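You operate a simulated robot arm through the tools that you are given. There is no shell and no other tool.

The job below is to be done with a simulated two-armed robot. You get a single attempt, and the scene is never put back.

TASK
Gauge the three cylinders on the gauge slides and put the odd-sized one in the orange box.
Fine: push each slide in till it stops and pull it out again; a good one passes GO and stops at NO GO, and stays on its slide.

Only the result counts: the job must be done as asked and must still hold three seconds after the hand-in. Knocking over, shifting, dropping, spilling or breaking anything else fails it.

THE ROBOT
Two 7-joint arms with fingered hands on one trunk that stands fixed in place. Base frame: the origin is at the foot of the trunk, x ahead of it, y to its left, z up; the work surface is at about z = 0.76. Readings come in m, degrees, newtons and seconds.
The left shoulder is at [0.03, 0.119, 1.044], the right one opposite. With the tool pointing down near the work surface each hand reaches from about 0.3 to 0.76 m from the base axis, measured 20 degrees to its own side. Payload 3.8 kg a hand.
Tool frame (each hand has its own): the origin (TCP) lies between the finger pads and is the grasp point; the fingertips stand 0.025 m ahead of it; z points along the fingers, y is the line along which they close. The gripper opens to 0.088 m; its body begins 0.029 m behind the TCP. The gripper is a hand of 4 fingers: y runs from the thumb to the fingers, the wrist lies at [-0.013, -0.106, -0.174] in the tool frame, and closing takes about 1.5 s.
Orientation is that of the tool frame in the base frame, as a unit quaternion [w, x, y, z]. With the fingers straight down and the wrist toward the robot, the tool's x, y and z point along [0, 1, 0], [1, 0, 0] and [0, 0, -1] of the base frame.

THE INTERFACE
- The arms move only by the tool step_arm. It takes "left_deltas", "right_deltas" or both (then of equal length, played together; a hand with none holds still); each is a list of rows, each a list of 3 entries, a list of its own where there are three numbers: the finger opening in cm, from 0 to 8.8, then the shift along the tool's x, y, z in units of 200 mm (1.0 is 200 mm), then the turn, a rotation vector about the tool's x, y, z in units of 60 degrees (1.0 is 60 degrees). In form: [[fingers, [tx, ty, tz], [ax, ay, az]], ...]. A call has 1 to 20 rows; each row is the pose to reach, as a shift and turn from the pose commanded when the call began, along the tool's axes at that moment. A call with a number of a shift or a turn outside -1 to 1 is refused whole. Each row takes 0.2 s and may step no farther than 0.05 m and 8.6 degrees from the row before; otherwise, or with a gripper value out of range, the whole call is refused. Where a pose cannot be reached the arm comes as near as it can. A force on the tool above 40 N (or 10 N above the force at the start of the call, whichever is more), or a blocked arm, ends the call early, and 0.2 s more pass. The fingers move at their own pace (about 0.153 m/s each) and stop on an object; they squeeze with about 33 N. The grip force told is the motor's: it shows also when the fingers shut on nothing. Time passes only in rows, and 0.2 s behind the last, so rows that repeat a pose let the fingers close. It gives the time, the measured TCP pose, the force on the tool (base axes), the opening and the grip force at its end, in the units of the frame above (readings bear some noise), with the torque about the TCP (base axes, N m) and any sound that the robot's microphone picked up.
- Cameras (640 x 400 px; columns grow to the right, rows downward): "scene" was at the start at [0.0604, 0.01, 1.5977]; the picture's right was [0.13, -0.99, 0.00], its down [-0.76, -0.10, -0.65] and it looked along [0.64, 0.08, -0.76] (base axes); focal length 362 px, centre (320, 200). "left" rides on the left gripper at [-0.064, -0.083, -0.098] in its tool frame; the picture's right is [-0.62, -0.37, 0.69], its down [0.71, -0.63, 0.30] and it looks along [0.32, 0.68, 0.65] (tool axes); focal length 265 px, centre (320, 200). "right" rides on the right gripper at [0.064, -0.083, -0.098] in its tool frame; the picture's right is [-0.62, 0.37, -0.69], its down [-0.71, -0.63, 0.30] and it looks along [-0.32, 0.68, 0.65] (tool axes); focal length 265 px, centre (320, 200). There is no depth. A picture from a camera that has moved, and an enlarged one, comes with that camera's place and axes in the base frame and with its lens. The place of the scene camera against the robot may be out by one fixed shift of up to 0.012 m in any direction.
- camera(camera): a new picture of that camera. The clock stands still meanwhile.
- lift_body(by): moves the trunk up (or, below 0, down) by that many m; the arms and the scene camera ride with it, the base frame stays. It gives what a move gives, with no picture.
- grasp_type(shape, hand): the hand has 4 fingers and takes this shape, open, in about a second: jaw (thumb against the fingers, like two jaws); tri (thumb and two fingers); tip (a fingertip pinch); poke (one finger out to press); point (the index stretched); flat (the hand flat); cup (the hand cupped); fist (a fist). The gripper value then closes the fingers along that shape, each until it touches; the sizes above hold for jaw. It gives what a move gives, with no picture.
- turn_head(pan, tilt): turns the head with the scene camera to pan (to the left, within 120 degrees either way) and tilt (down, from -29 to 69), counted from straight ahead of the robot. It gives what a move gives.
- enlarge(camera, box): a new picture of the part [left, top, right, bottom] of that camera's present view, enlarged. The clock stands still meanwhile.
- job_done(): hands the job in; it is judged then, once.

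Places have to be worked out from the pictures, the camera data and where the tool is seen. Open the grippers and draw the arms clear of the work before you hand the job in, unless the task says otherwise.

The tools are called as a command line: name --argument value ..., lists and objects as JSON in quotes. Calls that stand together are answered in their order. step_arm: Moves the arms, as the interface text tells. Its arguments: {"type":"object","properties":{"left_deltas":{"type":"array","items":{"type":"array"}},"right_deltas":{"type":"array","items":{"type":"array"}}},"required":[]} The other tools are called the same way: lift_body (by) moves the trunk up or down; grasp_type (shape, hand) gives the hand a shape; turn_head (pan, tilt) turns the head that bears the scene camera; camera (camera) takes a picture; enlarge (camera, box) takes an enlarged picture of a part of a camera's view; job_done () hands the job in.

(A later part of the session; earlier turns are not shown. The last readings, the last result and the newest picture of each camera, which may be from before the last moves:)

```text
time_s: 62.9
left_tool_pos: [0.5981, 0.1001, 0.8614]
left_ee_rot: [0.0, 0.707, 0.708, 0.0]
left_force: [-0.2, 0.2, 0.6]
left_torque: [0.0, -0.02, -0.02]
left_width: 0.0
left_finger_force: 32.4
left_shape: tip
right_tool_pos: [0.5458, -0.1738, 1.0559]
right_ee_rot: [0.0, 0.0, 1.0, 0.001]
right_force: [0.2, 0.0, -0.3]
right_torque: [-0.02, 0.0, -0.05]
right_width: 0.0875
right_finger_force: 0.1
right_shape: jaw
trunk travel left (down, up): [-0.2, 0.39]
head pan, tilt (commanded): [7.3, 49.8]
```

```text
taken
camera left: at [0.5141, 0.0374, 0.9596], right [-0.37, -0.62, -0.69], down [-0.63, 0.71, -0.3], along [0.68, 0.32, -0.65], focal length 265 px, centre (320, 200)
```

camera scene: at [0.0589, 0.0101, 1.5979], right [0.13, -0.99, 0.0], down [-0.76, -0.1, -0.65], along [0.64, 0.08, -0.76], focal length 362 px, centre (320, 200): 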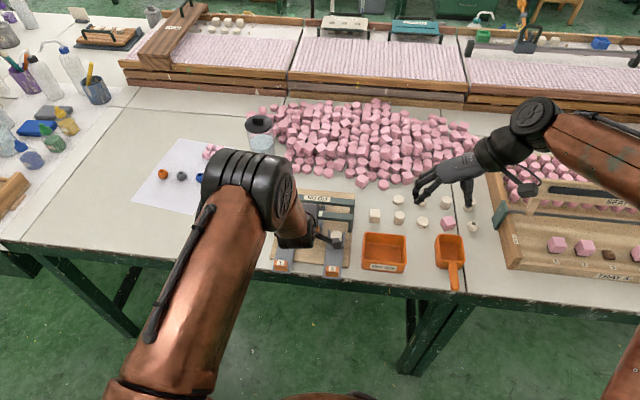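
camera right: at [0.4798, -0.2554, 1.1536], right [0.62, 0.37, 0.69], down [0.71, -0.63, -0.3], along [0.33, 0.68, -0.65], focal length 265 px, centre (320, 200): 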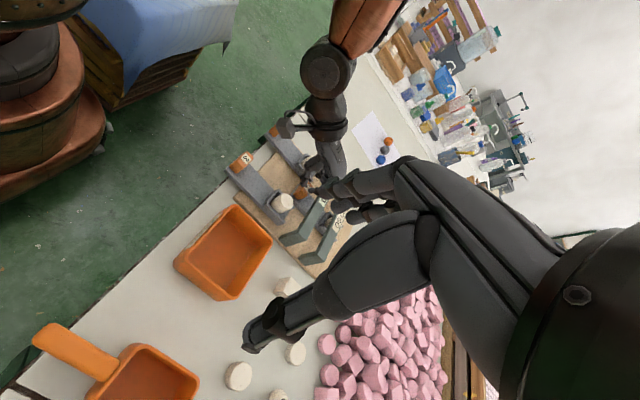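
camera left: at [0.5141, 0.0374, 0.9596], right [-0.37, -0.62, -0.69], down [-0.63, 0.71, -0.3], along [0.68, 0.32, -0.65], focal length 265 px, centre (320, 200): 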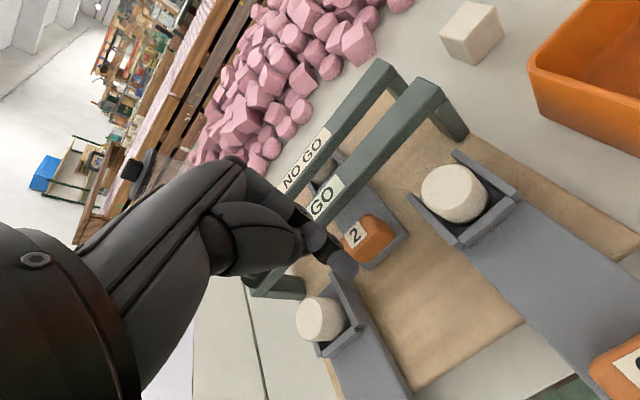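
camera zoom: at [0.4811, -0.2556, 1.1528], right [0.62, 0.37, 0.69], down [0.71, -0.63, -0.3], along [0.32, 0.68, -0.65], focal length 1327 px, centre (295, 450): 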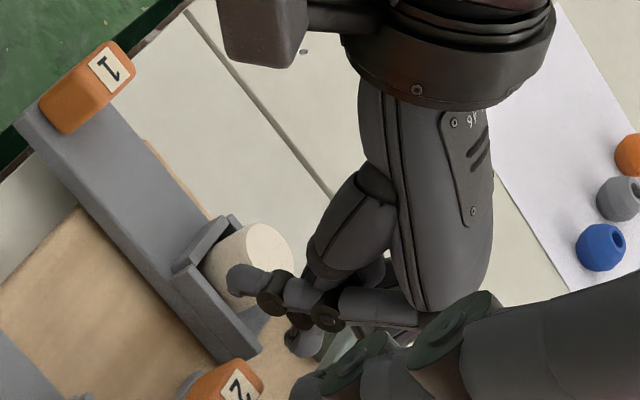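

With nothing between them the thumb and index cross at zero opening, and it was the thumb tip that touched the bar. The gauge still sits where it was. I'll use a 1 cm opening instead so the tips stay side by side, and hover over the tab again.

step_arm --left_deltas '[[1.0, [0, 0, 0], [0, 0, 0]], [1.0, [0, 0, 0], [0, 0, 0]], [1.0, [0, 0.03, 0], [0, 0, 0]], [1.0, [0, 0.06, 0], [0, 0, 0]], [1.0, [0, 0.09, 0], [0, 0, 0]], [1.0, [0, 0.09, 0.03], [0, 0, 0]], [1.0, [0, 0.09, 0.06], [0, 0, 0]], [1.0, [0, 0.09, 0.08], [0, 0, 0]], [1.0, [0, 0.09, 0.08], [0, 0, 0]]]'

enlarge --camera "left" --box '[260, 140, 400, 280]'

enlarge --camera "right" --box '[285, 120, 365, 200]'

```text
time_s: 64.9
left_tool_pos: [0.6148, 0.1021, 0.8446]
left_ee_rot: [0.0, 0.707, 0.708, 0.0]
left_force: [-0.5, -0.5, 0.6]
left_torque: [0.0, -0.01, 0.01]
left_width: 0.0103
left_finger_force: 0.0
left_shape: tip
right_tool_pos: [0.5439, -0.173, 1.0558]
right_ee_rot: [0.0, 0.0, 1.0, 0.0]
right_force: [-0.6, 0.0, 0.1]
right_torque: [0.01, 0.0, 0.0]
right_width: 0.0878
right_finger_force: 0.1
right_shape: jaw
trunk travel left (down, up): [-0.2, 0.39]
head pan, tilt (commanded): [7.3, 49.8]
```

```text
2.86 times, centred on (330, 210) of left
camera zoom: at [0.5318, 0.0375, 0.9439], right [-0.37, -0.62, -0.69], down [-0.63, 0.71, -0.3], along [0.68, 0.32, -0.65], focal length 758 px, centre (291, 171)
```

zoom: 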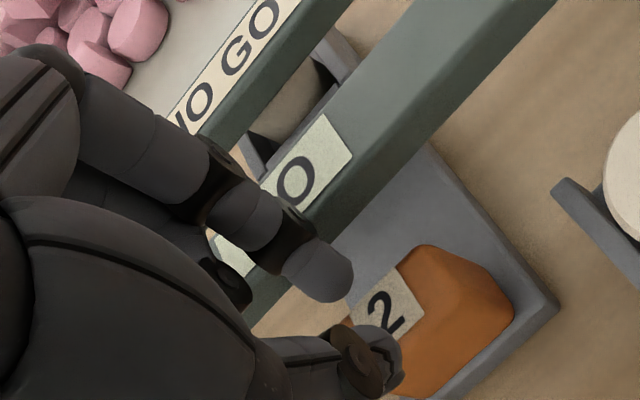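

```text
5.00 times, centred on (325, 160) of right
camera zoom: at [0.4809, -0.2556, 1.1529], right [0.62, 0.37, 0.69], down [0.71, -0.63, -0.3], along [0.32, 0.68, -0.65], focal length 1327 px, centre (295, 400)
```

zoom: 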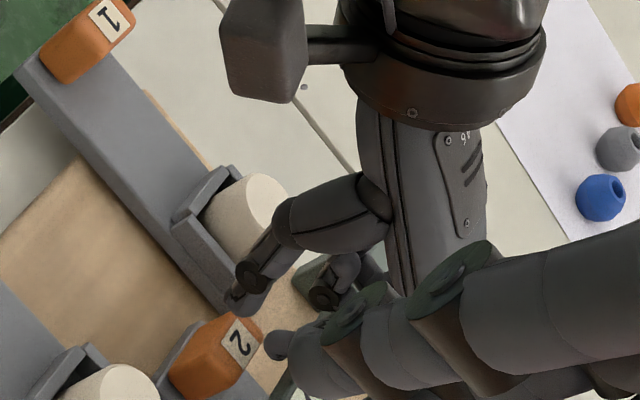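

At a 1 cm opening the index tip is about 8 mm ahead of the TCP and the thumb about 11 mm behind. I'll place the index tip over the middle of the tab's top and lower it until it just presses.

step_arm --left_deltas '[[1.0, [0, -0.02, 0], [0, 0, 0]], [1.0, [0, -0.02, 0.02], [0, 0, 0]], [1.0, [0, -0.02, 0.035], [0, 0, 0]], [1.0, [0, -0.02, 0.045], [0, 0, 0]], [1.0, [0, -0.02, 0.05], [0, 0, 0]], [1.0, [0, -0.02, 0.055], [0, 0, 0]], [1.0, [0, -0.02, 0.055], [0, 0, 0]]]'

enlarge --camera "left" --box '[260, 140, 400, 280]'

enlarge --camera "right" --box '[285, 120, 365, 200]'

```text
time_s: 66.5
left_tool_pos: [0.6121, 0.1005, 0.8348]
left_ee_rot: [0.001, 0.707, 0.707, 0.002]
left_force: [0.9, 1.6, 13.2]
left_torque: [0.0, -0.1, 0.03]
left_width: 0.0107
left_finger_force: 0.1
left_shape: tip
right_tool_pos: [0.5434, -0.1723, 1.0561]
right_ee_rot: [0.0, 0.0, 1.0, 0.0]
right_force: [1.1, -0.1, 0.3]
right_torque: [0.01, -0.01, 0.0]
right_width: 0.0872
right_finger_force: 0.1
right_shape: jaw
trunk travel left (down, up): [-0.2, 0.39]
head pan, tilt (commanded): [7.3, 49.8]
```

```text
2.86 times, centred on (330, 210) of left
camera zoom: at [0.528, 0.0375, 0.9341], right [-0.37, -0.62, -0.69], down [-0.63, 0.71, -0.31], along [0.69, 0.32, -0.65], focal length 758 px, centre (291, 171)
```

zoom: 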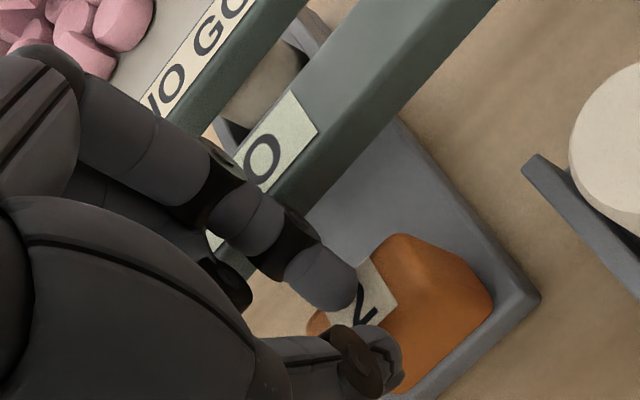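

```text
5.00 times, centred on (325, 160) of right
camera zoom: at [0.4799, -0.2556, 1.1535], right [0.62, 0.37, 0.69], down [0.71, -0.63, -0.3], along [0.33, 0.68, -0.65], focal length 1327 px, centre (295, 400)
```

zoom: 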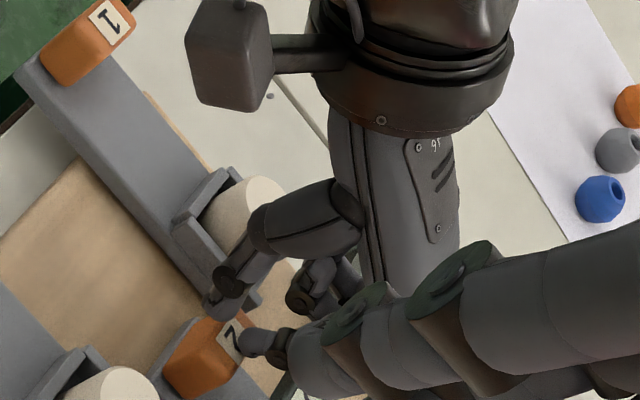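

The index tip presses the tab's top with 13 N, in line with where it should be. I'll drag it backward 10 mm slowly.

step_arm --left_deltas '[[1.0, [0, -0.01, -0.002], [0, 0, 0]], [1.0, [0, -0.02, -0.002], [0, 0, 0]], [1.0, [0, -0.03, -0.002], [0, 0, 0]], [1.0, [0, -0.04, -0.002], [0, 0, 0]], [1.0, [0, -0.05, -0.002], [0, 0, 0]]]'

enlarge --camera "left" --box '[260, 140, 400, 280]'

enlarge --camera "right" --box '[285, 120, 365, 200]'

```text
time_s: 67.7
left_tool_pos: [0.6008, 0.1004, 0.8341]
left_ee_rot: [0.0, 0.707, 0.707, 0.0]
left_force: [0.8, 4.0, 15.8]
left_torque: [0.07, -0.14, 0.06]
left_width: 0.0107
left_finger_force: 0.1
left_shape: tip
right_tool_pos: [0.5434, -0.1723, 1.0565]
right_ee_rot: [0.0, 0.001, 1.0, 0.0]
right_force: [-0.2, -0.2, -1.0]
right_torque: [-0.01, -0.01, -0.01]
right_width: 0.0877
right_finger_force: 0.0
right_shape: jaw
trunk travel left (down, up): [-0.2, 0.39]
head pan, tilt (commanded): [7.3, 49.8]
```

```text
2.86 times, centred on (330, 210) of left
camera zoom: at [0.5172, 0.0376, 0.934], right [-0.37, -0.62, -0.69], down [-0.63, 0.71, -0.31], along [0.68, 0.32, -0.65], focal length 758 px, centre (291, 171)
```

zoom: 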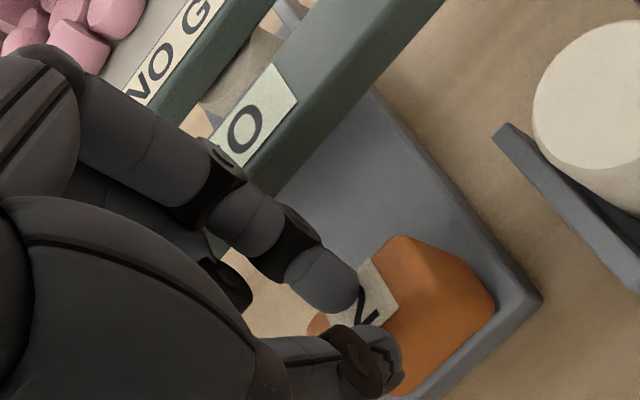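

```text
5.00 times, centred on (325, 160) of right
camera zoom: at [0.4797, -0.2553, 1.1536], right [0.62, 0.37, 0.69], down [0.71, -0.63, -0.3], along [0.33, 0.68, -0.65], focal length 1327 px, centre (295, 400)
```

zoom: 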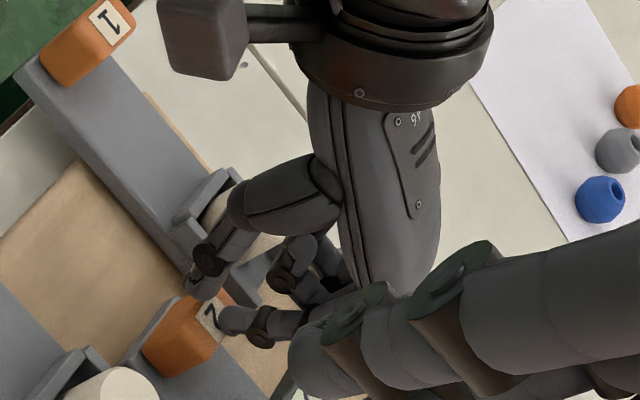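

The tab moves back with the fingertip without slipping. I'll drag another 14 mm, so there is room to grip it properly.

step_arm --left_deltas '[[1.0, [0.002, -0.01, -0.003], [0, 0, 0]], [1.0, [0.003, -0.025, -0.005], [0, 0, 0]], [1.0, [0.003, -0.04, -0.005], [0, 0, 0]], [1.0, [0.003, -0.055, -0.005], [0, 0, 0]], [1.0, [0.003, -0.07, -0.005], [0, 0, 0]], [1.0, [0.003, -0.07, -0.005], [0, 0, 0]]]'

enlarge --camera "left" --box '[260, 120, 400, 280]'

enlarge --camera "scene" --box '[250, 170, 370, 260]'

```text
time_s: 69.1
left_tool_pos: [0.5861, 0.1009, 0.834]
left_ee_rot: [0.0, 0.708, 0.707, 0.001]
left_force: [-0.5, -1.8, 7.9]
left_torque: [-0.03, -0.06, 0.0]
left_width: 0.0104
left_finger_force: 0.1
left_shape: tip
right_tool_pos: [0.5436, -0.1731, 1.0556]
right_ee_rot: [0.0, 0.0, 1.0, 0.0]
right_force: [0.0, 0.2, 0.8]
right_torque: [-0.02, 0.0, -0.01]
right_width: 0.0873
right_finger_force: 0.1
right_shape: jaw
trunk travel left (down, up): [-0.2, 0.39]
head pan, tilt (commanded): [7.3, 49.8]
```

```text
2.50 times, centred on (330, 200) of left
camera zoom: at [0.5034, 0.0376, 0.9345], right [-0.37, -0.62, -0.69], down [-0.63, 0.71, -0.3], along [0.68, 0.32, -0.65], focal length 664 px, centre (295, 200)
```

zoom: 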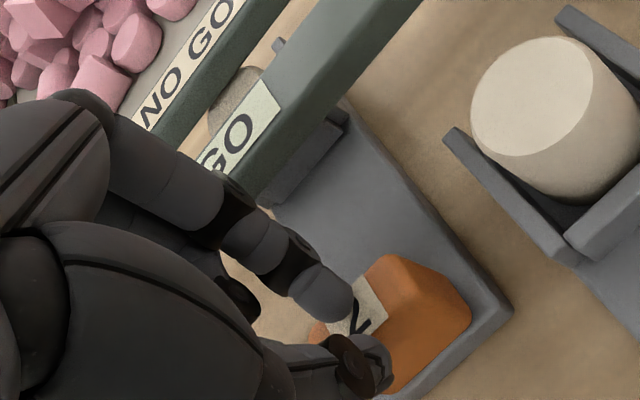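

```text
4.44 times, centred on (310, 215) of scene
camera zoom: at [0.0595, 0.0096, 1.5978], right [0.13, -0.99, 0.0], down [-0.76, -0.1, -0.65], along [0.64, 0.08, -0.76], focal length 1608 px, centre (364, 133)
```

zoom: 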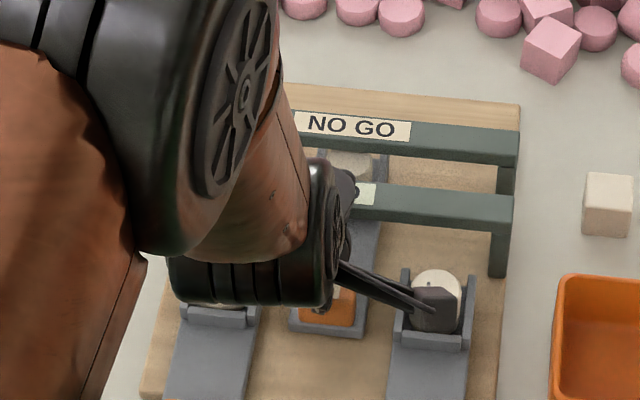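

Dragging works, and the tab centre is now at x≈0.594, clear of the bar. I'll lift, open to 3.2 cm, centre over the tab, lower and pinch it properly for the rest of the pull.

step_arm --left_deltas '[[1.0, [0, 0, -0.04], [0, 0, 0]], [2.0, [0, 0, -0.1], [0, 0, 0]], [3.2, [0, 0, -0.15], [0, 0, 0]], [3.2, [0, 0.03, -0.15], [0, 0, 0]], [3.2, [0, 0.038, -0.1], [0, 0, 0]], [3.2, [0, 0.038, -0.04], [0, 0, 0]], [3.2, [0, 0.038, 0.01], [0, 0, 0]], [3.2, [0, 0.038, 0.04], [0, 0, 0]], [3.2, [0, 0.038, 0.05], [0, 0, 0]], [3.2, [0, 0.038, 0.05], [0, 0, 0]]]'

enlarge --camera "left" --box '[260, 120, 400, 280]'

enlarge --camera "right" --box '[285, 110, 365, 190]'

```text
time_s: 71.3
left_tool_pos: [0.5958, 0.1008, 0.8243]
left_ee_rot: [0.0, 0.707, 0.708, 0.0]
left_force: [-0.2, 0.4, 1.0]
left_torque: [0.01, 0.05, -0.01]
left_width: 0.0318
left_finger_force: 0.1
left_shape: tip
right_tool_pos: [0.544, -0.1727, 1.0554]
right_ee_rot: [0.0, 0.0, 1.0, 0.0]
right_force: [-0.3, 0.2, 0.1]
right_torque: [-0.03, -0.02, -0.01]
right_width: 0.0876
right_finger_force: 0.1
right_shape: jaw
trunk travel left (down, up): [-0.2, 0.39]
head pan, tilt (commanded): [7.3, 49.8]
```

```text
2.50 times, centred on (330, 200) of left
camera zoom: at [0.5117, 0.0376, 0.9238], right [-0.37, -0.62, -0.69], down [-0.63, 0.71, -0.3], along [0.68, 0.32, -0.65], focal length 664 px, centre (295, 200)
```

zoom: 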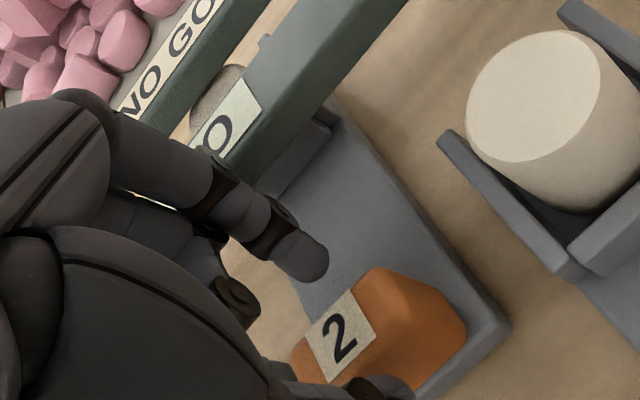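

```text
5.00 times, centred on (325, 150) of right
camera zoom: at [0.4809, -0.2556, 1.1529], right [0.62, 0.37, 0.69], down [0.71, -0.63, -0.3], along [0.32, 0.68, -0.65], focal length 1327 px, centre (295, 450)
```

zoom: 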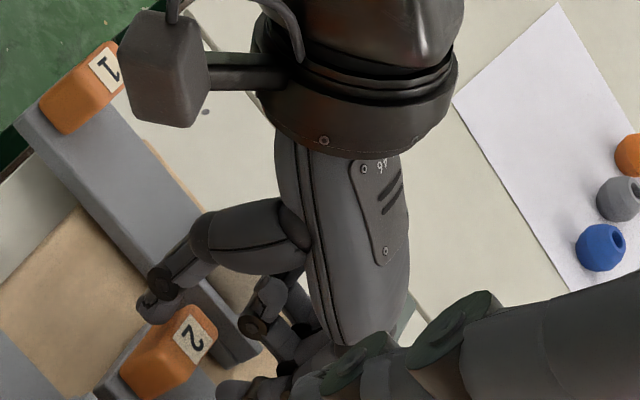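

The pinch straddles tab 2 again at the normal height. I'll close it and begin pulling back slowly.

step_arm --left_deltas '[[2.2, [0, 0, 0], [0, 0, 0]], [1.4, [0, 0, 0], [0, 0, 0]], [1.0, [0, 0, 0], [0, 0, 0]], [1.0, [0, 0, 0], [0, 0, 0]], [1.0, [0, 0, 0], [0, 0, 0]], [1.0, [0, -0.01, 0], [0, 0, 0]], [1.0, [0, -0.025, 0], [0, 0, 0]], [1.0, [0, -0.045, 0], [0, 0, 0]], [1.0, [0, -0.07, 0], [0, 0, 0]], [1.0, [0, -0.095, 0], [0, 0, 0]], [1.0, [0, -0.12, 0], [0, 0, 0]]]'

enlarge --camera "left" --box '[240, 80, 420, 280]'

enlarge --camera "scene" --box '[250, 170, 370, 260]'

```text
time_s: 73.7
left_tool_pos: [0.5726, 0.1006, 0.8233]
left_ee_rot: [-0.001, 0.707, 0.707, 0.0]
left_force: [0.8, -0.1, -5.4]
left_torque: [0.01, -0.04, -0.02]
left_width: 0.0124
left_finger_force: 33.0
left_shape: tip
right_tool_pos: [0.5452, -0.1732, 1.0552]
right_ee_rot: [0.0, 0.0, 1.0, 0.0]
right_force: [0.0, 0.3, -0.4]
right_torque: [-0.03, 0.01, -0.02]
right_width: 0.0877
right_finger_force: 0.1
right_shape: jaw
trunk travel left (down, up): [-0.2, 0.39]
head pan, tilt (commanded): [7.3, 49.8]
```

```text
2.00 times, centred on (330, 180) of left
camera zoom: at [0.4882, 0.0379, 0.924], right [-0.37, -0.62, -0.69], down [-0.63, 0.71, -0.3], along [0.68, 0.32, -0.65], focal length 531 px, centre (300, 240)
```

zoom: 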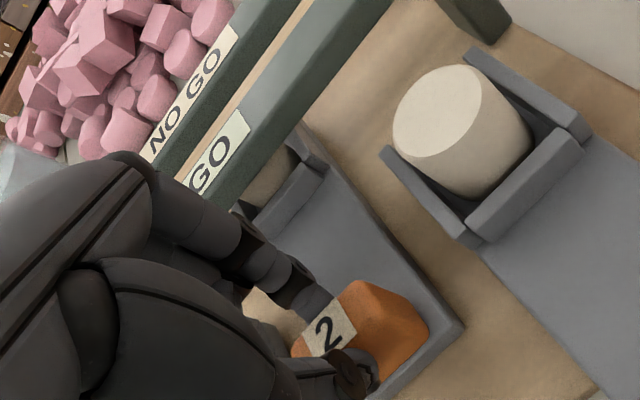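

```text
4.44 times, centred on (310, 215) of scene
camera zoom: at [0.0612, 0.0099, 1.5977], right [0.13, -0.99, 0.0], down [-0.76, -0.1, -0.64], along [0.64, 0.08, -0.76], focal length 1608 px, centre (364, 133)
```

zoom: 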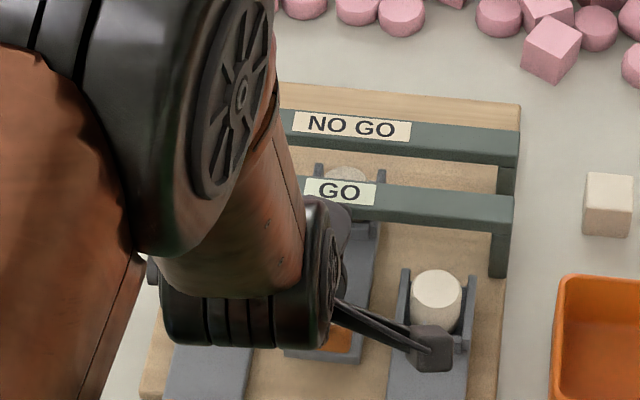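

Cylinder 2 comes back with its tray under both bars. I'll pull slide 2 the rest of the way out.

step_arm --left_deltas '[[1.0, [0, -0.025, 0], [0, 0, 0]], [1.0, [0, -0.05, 0], [0, 0, 0]], [1.0, [0, -0.075, 0], [0, 0, 0]], [1.0, [0, -0.1, 0], [0, 0, 0]], [1.0, [0, -0.125, 0], [0, 0, 0]], [1.0, [0, -0.15, 0], [0, 0, 0]], [1.0, [0, -0.175, 0], [0, 0, 0]], [1.0, [0, -0.2, 0], [0, 0, 0]], [1.0, [0, -0.225, 0], [0, 0, 0]], [1.0, [0, -0.25, 0], [0, 0, 0]], [1.0, [0, -0.275, 0], [0, 0, 0]], [1.0, [0, -0.3, 0], [0, 0, 0]], [1.0, [0, -0.32, 0], [0, 0, 0]], [1.0, [0, -0.34, 0], [0, 0, 0]], [1.0, [0, -0.355, 0], [0, 0, 0]], [1.0, [0, -0.365, 0], [0, 0, 0]], [1.0, [0, -0.37, 0], [0, 0, 0]], [1.0, [0, -0.37, 0], [0, 0, 0]]]'

enlarge --camera "left" --box '[240, 80, 420, 280]'

enlarge --camera "right" --box '[225, 90, 365, 230]'

enlarge --camera "scene" --box '[240, 170, 400, 290]'

```text
time_s: 77.5
left_tool_pos: [0.4968, 0.1019, 0.826]
left_ee_rot: [-0.001, 0.707, 0.707, -0.001]
left_force: [-0.3, -0.9, -5.6]
left_torque: [-0.04, -0.03, 0.0]
left_width: 0.0124
left_finger_force: 32.9
left_shape: tip
right_tool_pos: [0.5451, -0.1744, 1.056]
right_ee_rot: [0.0, 0.001, 1.0, 0.0]
right_force: [-0.4, -0.5, 0.0]
right_torque: [-0.01, 0.0, 0.03]
right_width: 0.0876
right_finger_force: 0.0
right_shape: jaw
trunk travel left (down, up): [-0.2, 0.39]
head pan, tilt (commanded): [7.3, 49.8]
```

```text
2.00 times, centred on (330, 180) of left
camera zoom: at [0.4139, 0.0379, 0.9241], right [-0.37, -0.62, -0.69], down [-0.63, 0.71, -0.3], along [0.68, 0.32, -0.65], focal length 531 px, centre (300, 240)
```

zoom: 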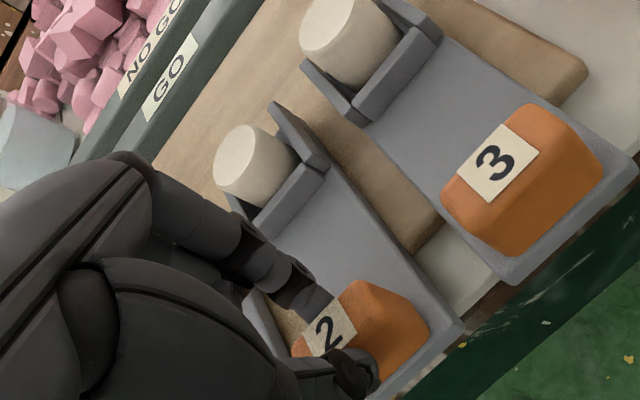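

```text
2.86 times, centred on (295, 160) of right
camera zoom: at [0.4814, -0.2556, 1.1527], right [0.62, 0.37, 0.69], down [0.71, -0.63, -0.3], along [0.32, 0.68, -0.65], focal length 758 px, centre (391, 314)
```

zoom: 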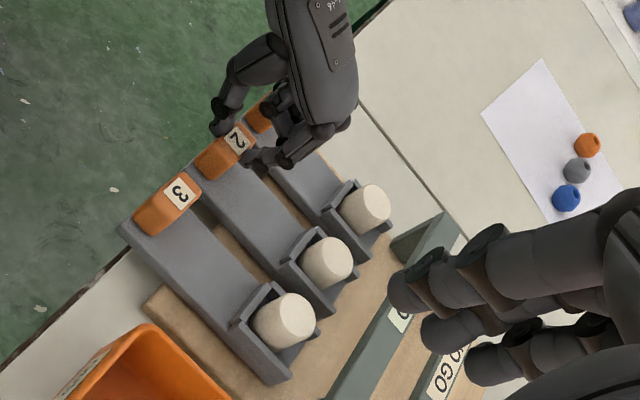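

```text
3.33 times, centred on (320, 230) of scene
camera zoom: at [0.0612, 0.0098, 1.5977], right [0.13, -0.99, 0.0], down [-0.76, -0.1, -0.64], along [0.64, 0.08, -0.76], focal length 1206 px, centre (320, 100)
```

zoom: 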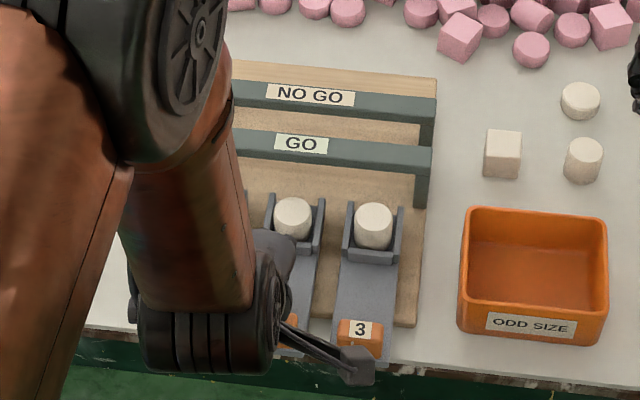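

Slide 2 is fully out with its cylinder still in the tray. Cylinder 2 passed NO GO, so it is too short. I still need to gauge number 3, so I'll release, rise and move over tab 3 near (0.498, 0.036).

step_arm --left_deltas '[[2.0, [0, 0, 0], [0, 0, 0]], [3.5, [0, 0, 0], [0, 0, 0]], [5.0, [0, 0, 0], [0, 0, 0]], [5.0, [0, 0, 0], [0, 0, 0]], [5.0, [0, 0, -0.06], [0, 0, 0]], [5.0, [0, 0, -0.14], [0, 0, 0]], [5.0, [0, 0, -0.22], [0, 0, 0]], [5.0, [0, 0, -0.25], [0, 0, 0]], [5.0, [-0.08, 0, -0.25], [0, 0, 0]], [5.0, [-0.16, 0, -0.25], [0, 0, 0]], [5.0, [-0.24, 0, -0.25], [0, 0, 0]], [5.0, [-0.322, 0, -0.25], [0, 0, 0]], [5.0, [-0.322, 0, -0.25], [0, 0, 0]]]'

enlarge --camera "left" --box '[260, 130, 460, 310]'

enlarge --camera "right" --box '[225, 90, 365, 230]'

```text
time_s: 80.3
left_tool_pos: [0.4969, 0.0361, 0.8738]
left_ee_rot: [0.0, 0.707, 0.707, 0.0]
left_force: [-0.2, -0.3, -0.3]
left_torque: [0.03, -0.01, 0.01]
left_width: 0.0494
left_finger_force: 0.0
left_shape: tip
right_tool_pos: [0.5447, -0.1734, 1.0553]
right_ee_rot: [0.0, 0.0, 1.0, 0.0]
right_force: [0.4, 0.2, -0.2]
right_torque: [0.0, 0.0, 0.0]
right_width: 0.0875
right_finger_force: 0.0
right_shape: jaw
trunk travel left (down, up): [-0.2, 0.39]
head pan, tilt (commanded): [7.3, 49.8]
```

```text
2.22 times, centred on (360, 220) of left
camera zoom: at [0.414, -0.0266, 0.9739], right [-0.37, -0.62, -0.69], down [-0.63, 0.71, -0.3], along [0.68, 0.32, -0.65], focal length 590 px, centre (231, 156)
```

zoom: 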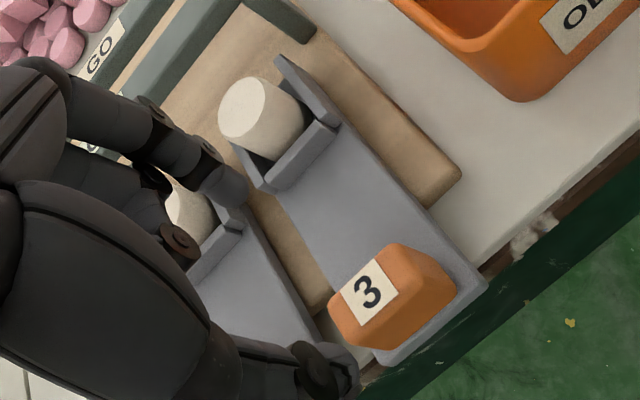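

```text
2.86 times, centred on (295, 160) of right
camera zoom: at [0.481, -0.2553, 1.1529], right [0.62, 0.37, 0.69], down [0.71, -0.63, -0.3], along [0.32, 0.68, -0.65], focal length 758 px, centre (391, 314)
```

zoom: 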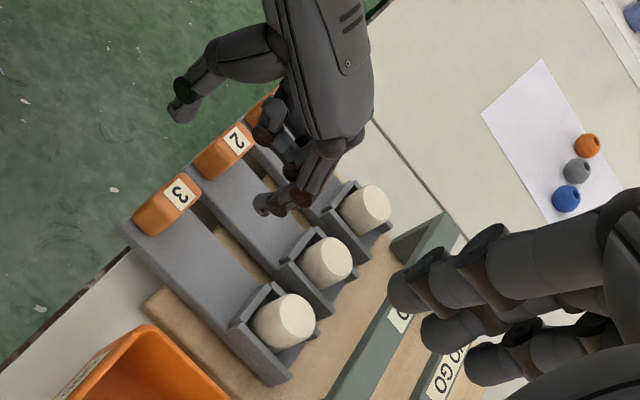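

Tab 3 sits under the pinch as the others did. I'll lower and close on it.

step_arm --left_deltas '[[5.0, [0, 0, 0.06], [0, 0, 0]], [5.0, [0, 0, 0.12], [0, 0, 0]], [5.0, [0, 0, 0.18], [0, 0, 0]], [5.0, [0, 0, 0.22], [0, 0, 0]], [5.0, [0, 0, 0.252], [0, 0, 0]], [5.0, [0, 0, 0.252], [0, 0, 0]]]'

enlarge --camera "left" --box '[260, 130, 420, 310]'

```text
time_s: 81.7
left_tool_pos: [0.4967, 0.0372, 0.8242]
left_ee_rot: [-0.001, 0.708, 0.707, 0.0]
left_force: [0.5, -0.2, 0.0]
left_torque: [0.03, 0.01, 0.04]
left_width: 0.0493
left_finger_force: 0.0
left_shape: tip
right_tool_pos: [0.5443, -0.1737, 1.0548]
right_ee_rot: [0.0, 0.0, 1.0, 0.0]
right_force: [-0.1, 0.3, 0.1]
right_torque: [0.01, -0.01, 0.01]
right_width: 0.0875
right_finger_force: 0.1
right_shape: jaw
trunk travel left (down, up): [-0.2, 0.39]
head pan, tilt (commanded): [7.3, 49.8]
```

```text
2.22 times, centred on (340, 220) of left
camera zoom: at [0.4136, -0.0265, 0.9232], right [-0.37, -0.62, -0.69], down [-0.63, 0.71, -0.3], along [0.68, 0.32, -0.65], focal length 590 px, centre (276, 156)
```

zoom: 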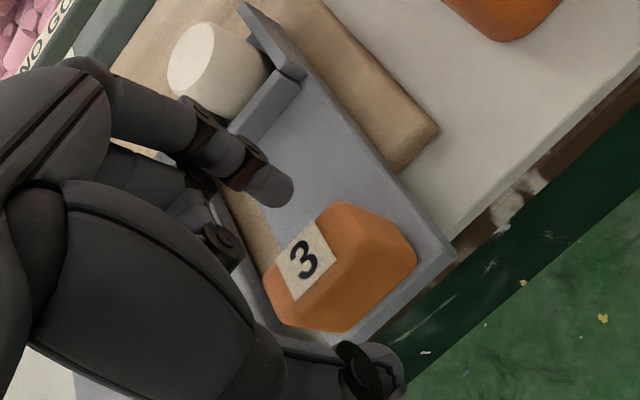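

The pinch straddles tab 3 with no contact. I'll close it and push 20 mm.

step_arm --left_deltas '[[3.5, [0, 0, 0], [0, 0, 0]], [2.5, [0, 0, 0], [0, 0, 0]], [1.5, [0, 0, 0], [0, 0, 0]], [1.0, [0, 0, 0], [0, 0, 0]], [1.0, [0, 0, 0], [0, 0, 0]], [1.0, [0, 0, 0], [0, 0, 0]], [1.0, [0, 0.025, 0], [0, 0, 0]], [1.0, [0, 0.05, 0], [0, 0, 0]], [1.0, [0, 0.075, 0], [0, 0, 0]], [1.0, [0, 0.1, 0], [0, 0, 0]]]'

enlarge --camera "scene" --box '[270, 180, 370, 255]'

enlarge --camera "right" --box '[225, 110, 365, 250]'

```text
time_s: 83.9
left_tool_pos: [0.517, 0.0362, 0.8242]
left_ee_rot: [-0.001, 0.707, 0.707, 0.0]
left_force: [0.0, -1.2, -6.9]
left_torque: [-0.01, -0.04, -0.01]
left_width: 0.013
left_finger_force: 32.6
left_shape: tip
right_tool_pos: [0.5446, -0.1729, 1.056]
right_ee_rot: [0.0, 0.0, 1.0, 0.0]
right_force: [0.8, 0.5, 0.6]
right_torque: [0.01, 0.03, -0.01]
right_width: 0.0878
right_finger_force: 0.1
right_shape: jaw
trunk travel left (down, up): [-0.2, 0.39]
head pan, tilt (commanded): [7.3, 49.8]
```

```text
5.33 times, centred on (320, 218) of scene
camera zoom: at [0.0613, 0.0097, 1.5977], right [0.13, -0.99, 0.0], down [-0.76, -0.1, -0.64], along [0.64, 0.08, -0.76], focal length 1930 px, centre (320, 107)
```

zoom: 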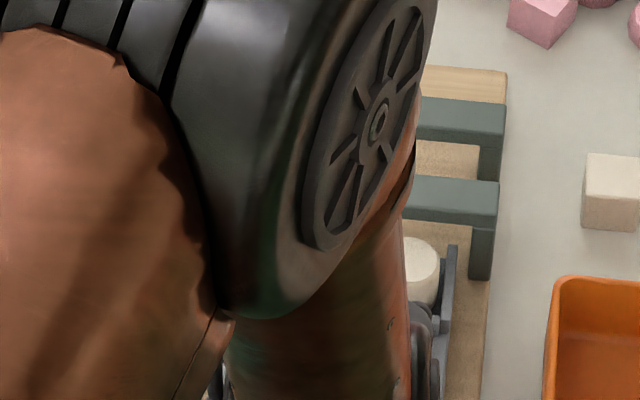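

```text
2.86 times, centred on (295, 180) of right
camera zoom: at [0.4815, -0.2558, 1.1526], right [0.62, 0.37, 0.69], down [0.71, -0.63, -0.3], along [0.32, 0.68, -0.65], focal length 758 px, centre (391, 257)
```

zoom: 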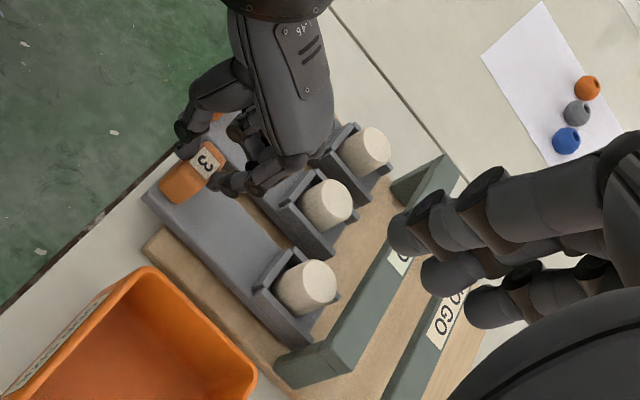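

Slide 3 is at 20 mm and moving freely, and the right camera sees it well. I'll creep through the GO zone in 2 mm steps.

step_arm --left_deltas '[[1.0, [0, 0.01, 0], [0, 0, 0]], [1.0, [0, 0.02, 0], [0, 0, 0]], [1.0, [0, 0.03, 0], [0, 0, 0]], [1.0, [0, 0.04, 0], [0, 0, 0]], [1.0, [0, 0.05, 0], [0, 0, 0]], [1.0, [0, 0.06, 0], [0, 0, 0]]]'

enlarge --camera "right" --box '[285, 170, 345, 230]'

enlarge --camera "left" --box '[220, 40, 400, 220]'

```text
time_s: 85.3
left_tool_pos: [0.5287, 0.0361, 0.8232]
left_ee_rot: [0.0, 0.708, 0.707, 0.0]
left_force: [0.1, -1.3, -5.3]
left_torque: [-0.02, -0.03, -0.03]
left_width: 0.013
left_finger_force: 32.8
left_shape: tip
right_tool_pos: [0.544, -0.173, 1.0547]
right_ee_rot: [-0.001, 0.001, 1.0, 0.0]
right_force: [-0.1, 0.5, -0.4]
right_torque: [0.0, -0.01, -0.01]
right_width: 0.0876
right_finger_force: 0.1
right_shape: jaw
trunk travel left (down, up): [-0.2, 0.39]
head pan, tilt (commanded): [7.3, 49.8]
```

```text
6.67 times, centred on (315, 200) of right
camera zoom: at [0.4813, -0.2557, 1.1527], right [0.62, 0.37, 0.69], down [0.71, -0.63, -0.3], along [0.32, 0.68, -0.65], focal length 1769 px, centre (353, 200)
```

zoom: 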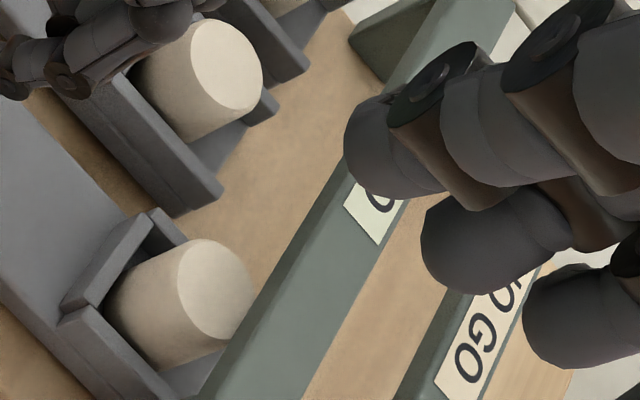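

```text
2.22 times, centred on (310, 130) of left
camera zoom: at [0.4459, -0.0264, 0.9234], right [-0.37, -0.62, -0.69], down [-0.63, 0.71, -0.3], along [0.68, 0.32, -0.65], focal length 590 px, centre (342, 356)
```

zoom: 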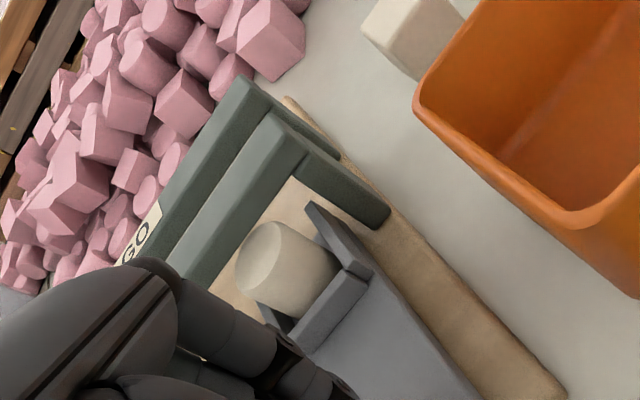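

Cylinder 3 is just in front of the GO bar at 32 mm of travel, with no load. I'll keep creeping 10 mm.

step_arm --left_deltas '[[1.0, [0, 0.005, 0], [0, 0, 0]], [1.0, [0, 0.01, 0], [0, 0, 0]], [1.0, [0, 0.015, 0], [0, 0, 0]], [1.0, [0, 0.02, 0], [0, 0, 0]], [1.0, [0, 0.025, 0], [0, 0, 0]], [1.0, [0, 0.03, 0], [0, 0, 0]]]'

enlarge --camera "right" --box '[285, 170, 345, 230]'

enlarge --camera "left" --box '[220, 40, 400, 220]'

```text
time_s: 86.7
left_tool_pos: [0.5345, 0.0372, 0.8242]
left_ee_rot: [0.0, 0.707, 0.707, 0.001]
left_force: [-0.2, -0.3, -6.5]
left_torque: [-0.01, -0.06, 0.01]
left_width: 0.0125
left_finger_force: 33.1
left_shape: tip
right_tool_pos: [0.545, -0.1732, 1.0548]
right_ee_rot: [0.0, 0.0, 1.0, -0.001]
right_force: [0.1, -0.7, -0.8]
right_torque: [-0.01, -0.01, -0.01]
right_width: 0.0875
right_finger_force: 0.0
right_shape: jaw
trunk travel left (down, up): [-0.2, 0.39]
head pan, tilt (commanded): [7.3, 49.8]
```

```text
6.67 times, centred on (315, 200) of right
camera zoom: at [0.4814, -0.2556, 1.1527], right [0.62, 0.37, 0.69], down [0.71, -0.63, -0.3], along [0.32, 0.68, -0.65], focal length 1769 px, centre (353, 200)
```

zoom: 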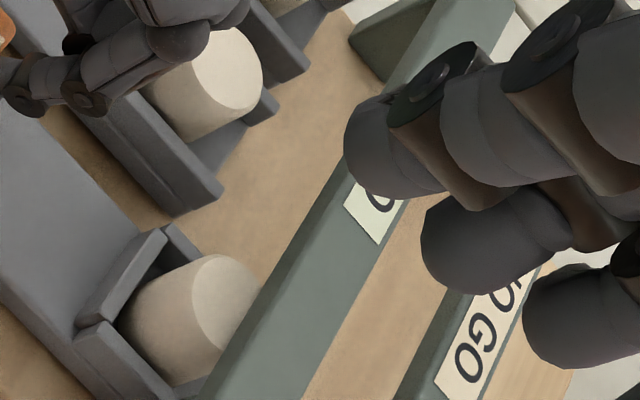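

```text
2.22 times, centred on (310, 130) of left
camera zoom: at [0.4519, -0.0264, 0.9235], right [-0.37, -0.62, -0.69], down [-0.63, 0.71, -0.3], along [0.68, 0.32, -0.65], focal length 590 px, centre (342, 356)
```

zoom: 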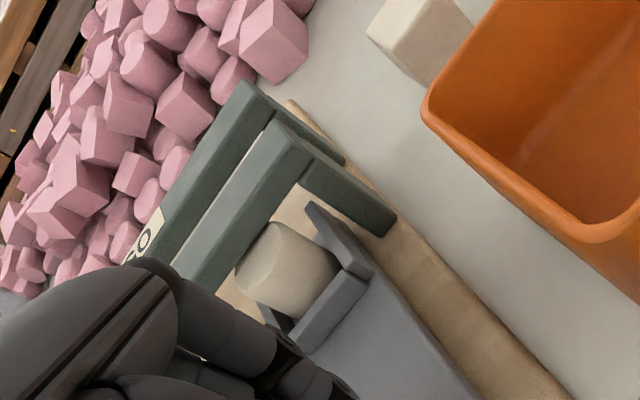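

No load yet, and the cylinder is starting under the GO bar. I'll continue 10 mm in small steps.

step_arm --left_deltas '[[1.0, [0, 0.005, 0], [0, 0, 0]], [1.0, [0, 0.01, 0], [0, 0, 0]], [1.0, [0, 0.015, 0], [0, 0, 0]], [1.0, [0, 0.02, 0], [0, 0, 0]], [1.0, [0, 0.03, 0], [0, 0, 0]], [1.0, [0, 0.04, 0], [0, 0, 0]], [1.0, [0, 0.05, 0], [0, 0, 0]]]'

enlarge --camera "right" --box '[285, 170, 345, 230]'

enlarge --camera "left" --box '[220, 40, 400, 220]'

```text
time_s: 88.3
left_tool_pos: [0.5454, 0.0369, 0.8233]
left_ee_rot: [0.0, 0.707, 0.707, 0.0]
left_force: [-1.0, 0.4, -5.0]
left_torque: [0.02, -0.04, 0.04]
left_width: 0.0125
left_finger_force: 33.1
left_shape: tip
right_tool_pos: [0.5453, -0.1723, 1.0561]
right_ee_rot: [0.0, 0.0, 1.0, 0.0]
right_force: [0.1, -0.3, 0.3]
right_torque: [0.01, 0.02, 0.06]
right_width: 0.0873
right_finger_force: 0.0
right_shape: jaw
trunk travel left (down, up): [-0.2, 0.39]
head pan, tilt (commanded): [7.3, 49.8]
```

```text
6.67 times, centred on (315, 200) of right
camera zoom: at [0.4813, -0.2556, 1.1527], right [0.62, 0.37, 0.69], down [0.71, -0.63, -0.3], along [0.32, 0.68, -0.65], focal length 1769 px, centre (353, 200)
```

zoom: 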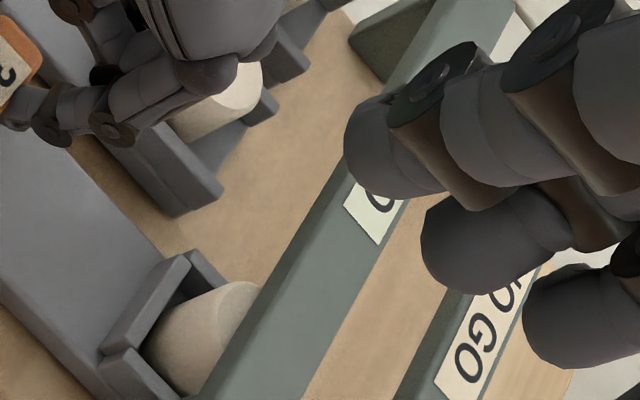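

```text
2.22 times, centred on (310, 130) of left
camera zoom: at [0.462, -0.0264, 0.9234], right [-0.37, -0.62, -0.69], down [-0.63, 0.71, -0.3], along [0.68, 0.32, -0.65], focal length 590 px, centre (342, 356)
```

zoom: 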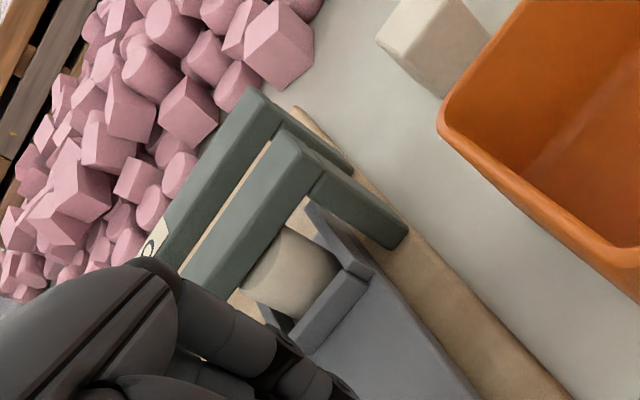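

Cylinder 3 is passing under GO freely. I'll continue 24 mm in 2 mm steps toward NO GO.

step_arm --left_deltas '[[1.0, [0, 0.01, 0], [0, 0, 0]], [1.0, [0, 0.02, 0], [0, 0, 0]], [1.0, [0, 0.03, 0], [0, 0, 0]], [1.0, [0, 0.04, 0], [0, 0, 0]], [1.0, [0, 0.05, 0], [0, 0, 0]], [1.0, [0, 0.06, 0], [0, 0, 0]], [1.0, [0, 0.07, 0], [0, 0, 0]], [1.0, [0, 0.08, 0], [0, 0, 0]], [1.0, [0, 0.09, 0], [0, 0, 0]], [1.0, [0, 0.1, 0], [0, 0, 0]], [1.0, [0, 0.11, 0], [0, 0, 0]], [1.0, [0, 0.12, 0], [0, 0, 0]]]'

enlarge --camera "right" --box '[285, 170, 355, 240]'

enlarge --camera "left" --box '[220, 40, 400, 220]'

```text
time_s: 90.9
left_tool_pos: [0.5696, 0.037, 0.8232]
left_ee_rot: [0.0, 0.707, 0.707, 0.0]
left_force: [-0.7, -1.9, -8.1]
left_torque: [-0.01, 0.02, 0.01]
left_width: 0.0128
left_finger_force: 32.8
left_shape: tip
right_tool_pos: [0.5442, -0.1741, 1.0555]
right_ee_rot: [0.0, 0.001, 1.0, 0.0]
right_force: [0.0, -0.1, -0.2]
right_torque: [0.02, 0.0, -0.02]
right_width: 0.0876
right_finger_force: 0.1
right_shape: jaw
trunk travel left (down, up): [-0.2, 0.39]
head pan, tilt (commanded): [7.3, 49.8]
```

```text
5.71 times, centred on (320, 205) of right
camera zoom: at [0.4815, -0.2557, 1.1526], right [0.62, 0.37, 0.69], down [0.71, -0.63, -0.3], along [0.32, 0.68, -0.65], focal length 1517 px, centre (320, 171)
```

zoom: 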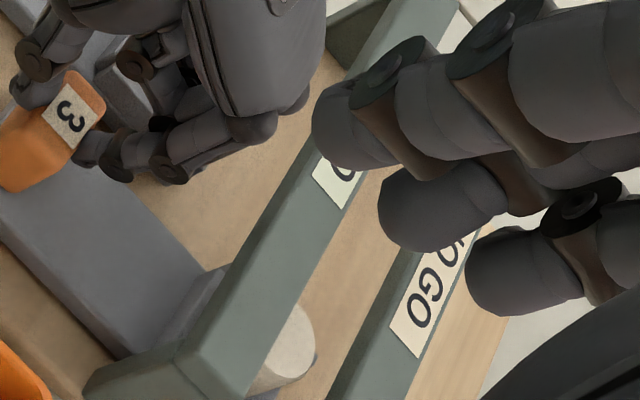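

```text
2.22 times, centred on (310, 130) of left
camera zoom: at [0.486, -0.0263, 0.9237], right [-0.37, -0.62, -0.69], down [-0.63, 0.71, -0.3], along [0.68, 0.32, -0.65], focal length 590 px, centre (342, 356)
```

zoom: 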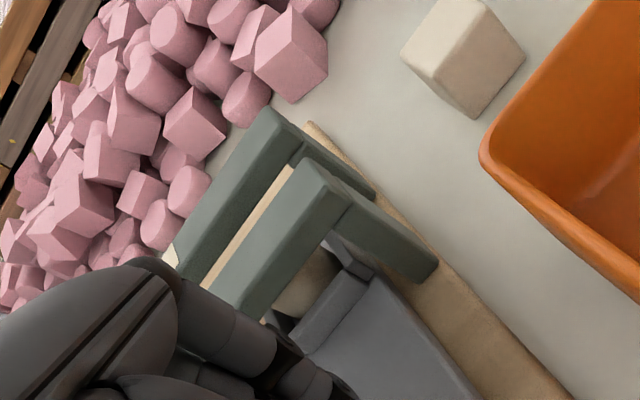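

Cylinder 3 is between the bars at 73 mm. I'll now go in 1–2 mm steps up to where slide 1 stopped.

step_arm --left_deltas '[[1.0, [0, 0.01, 0], [0, 0, 0]], [1.0, [0, 0.02, 0], [0, 0, 0]], [1.0, [0, 0.03, 0], [0, 0, 0]], [1.0, [0, 0.035, 0], [0, 0, 0]], [1.0, [0, 0.04, 0], [0, 0, 0]], [1.0, [0, 0.045, 0], [0, 0, 0]]]'

enlarge --camera "right" --box '[285, 170, 355, 240]'

```text
time_s: 92.3
left_tool_pos: [0.5797, 0.0365, 0.8238]
left_ee_rot: [0.0, 0.707, 0.707, 0.0]
left_force: [0.2, 1.1, -4.9]
left_torque: [-0.03, -0.04, 0.03]
left_width: 0.0128
left_finger_force: 33.4
left_shape: tip
right_tool_pos: [0.5447, -0.1737, 1.0547]
right_ee_rot: [0.0, 0.0, 1.0, 0.0]
right_force: [0.1, -0.1, -0.2]
right_torque: [-0.01, -0.01, -0.05]
right_width: 0.0877
right_finger_force: 0.0
right_shape: jaw
trunk travel left (down, up): [-0.2, 0.39]
head pan, tilt (commanded): [7.3, 49.8]
```

```text
5.71 times, centred on (320, 205) of right
camera zoom: at [0.4813, -0.2556, 1.1527], right [0.62, 0.37, 0.69], down [0.71, -0.63, -0.3], along [0.32, 0.68, -0.65], focal length 1517 px, centre (320, 171)
```

zoom: 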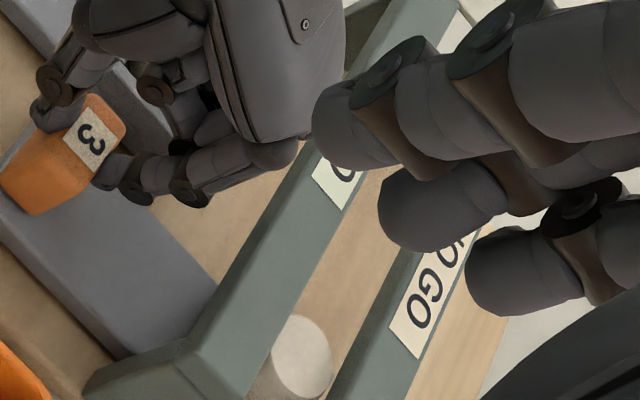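

Close to NO GO at 83 mm, with no load yet. I'll take 1 mm steps and watch the x force.

step_arm --left_deltas '[[1.0, [0, 0.005, 0], [0, 0, 0]], [1.0, [0, 0.01, 0], [0, 0, 0]], [1.0, [0, 0.01, 0], [0, 0, 0]]]'

enlarge --camera "right" --box '[285, 170, 355, 240]'

```text
time_s: 93.1
left_tool_pos: [0.5797, 0.0362, 0.8245]
left_ee_rot: [0.0, 0.708, 0.707, 0.0]
left_force: [0.1, -0.1, -3.8]
left_torque: [0.02, -0.07, 0.03]
left_width: 0.0127
left_finger_force: 33.4
left_shape: tip
right_tool_pos: [0.5451, -0.1732, 1.0546]
right_ee_rot: [0.0, -0.001, 1.0, 0.0]
right_force: [-0.5, 0.8, -0.2]
right_torque: [0.0, 0.0, -0.03]
right_width: 0.0877
right_finger_force: 0.1
right_shape: jaw
trunk travel left (down, up): [-0.2, 0.39]
head pan, tilt (commanded): [7.3, 49.8]
```

```text
5.71 times, centred on (320, 205) of right
camera zoom: at [0.4813, -0.2556, 1.1527], right [0.62, 0.37, 0.69], down [0.71, -0.63, -0.3], along [0.32, 0.68, -0.65], focal length 1517 px, centre (320, 171)
```

zoom: 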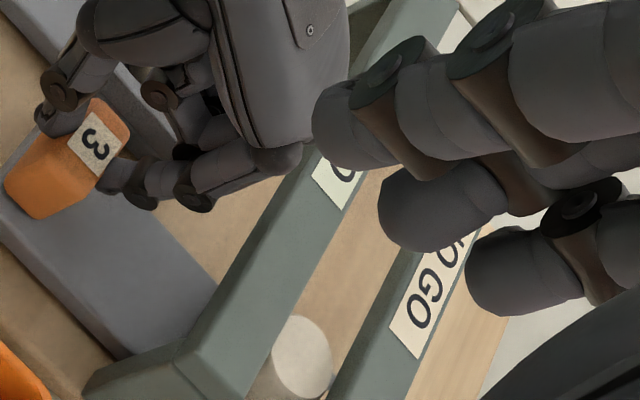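

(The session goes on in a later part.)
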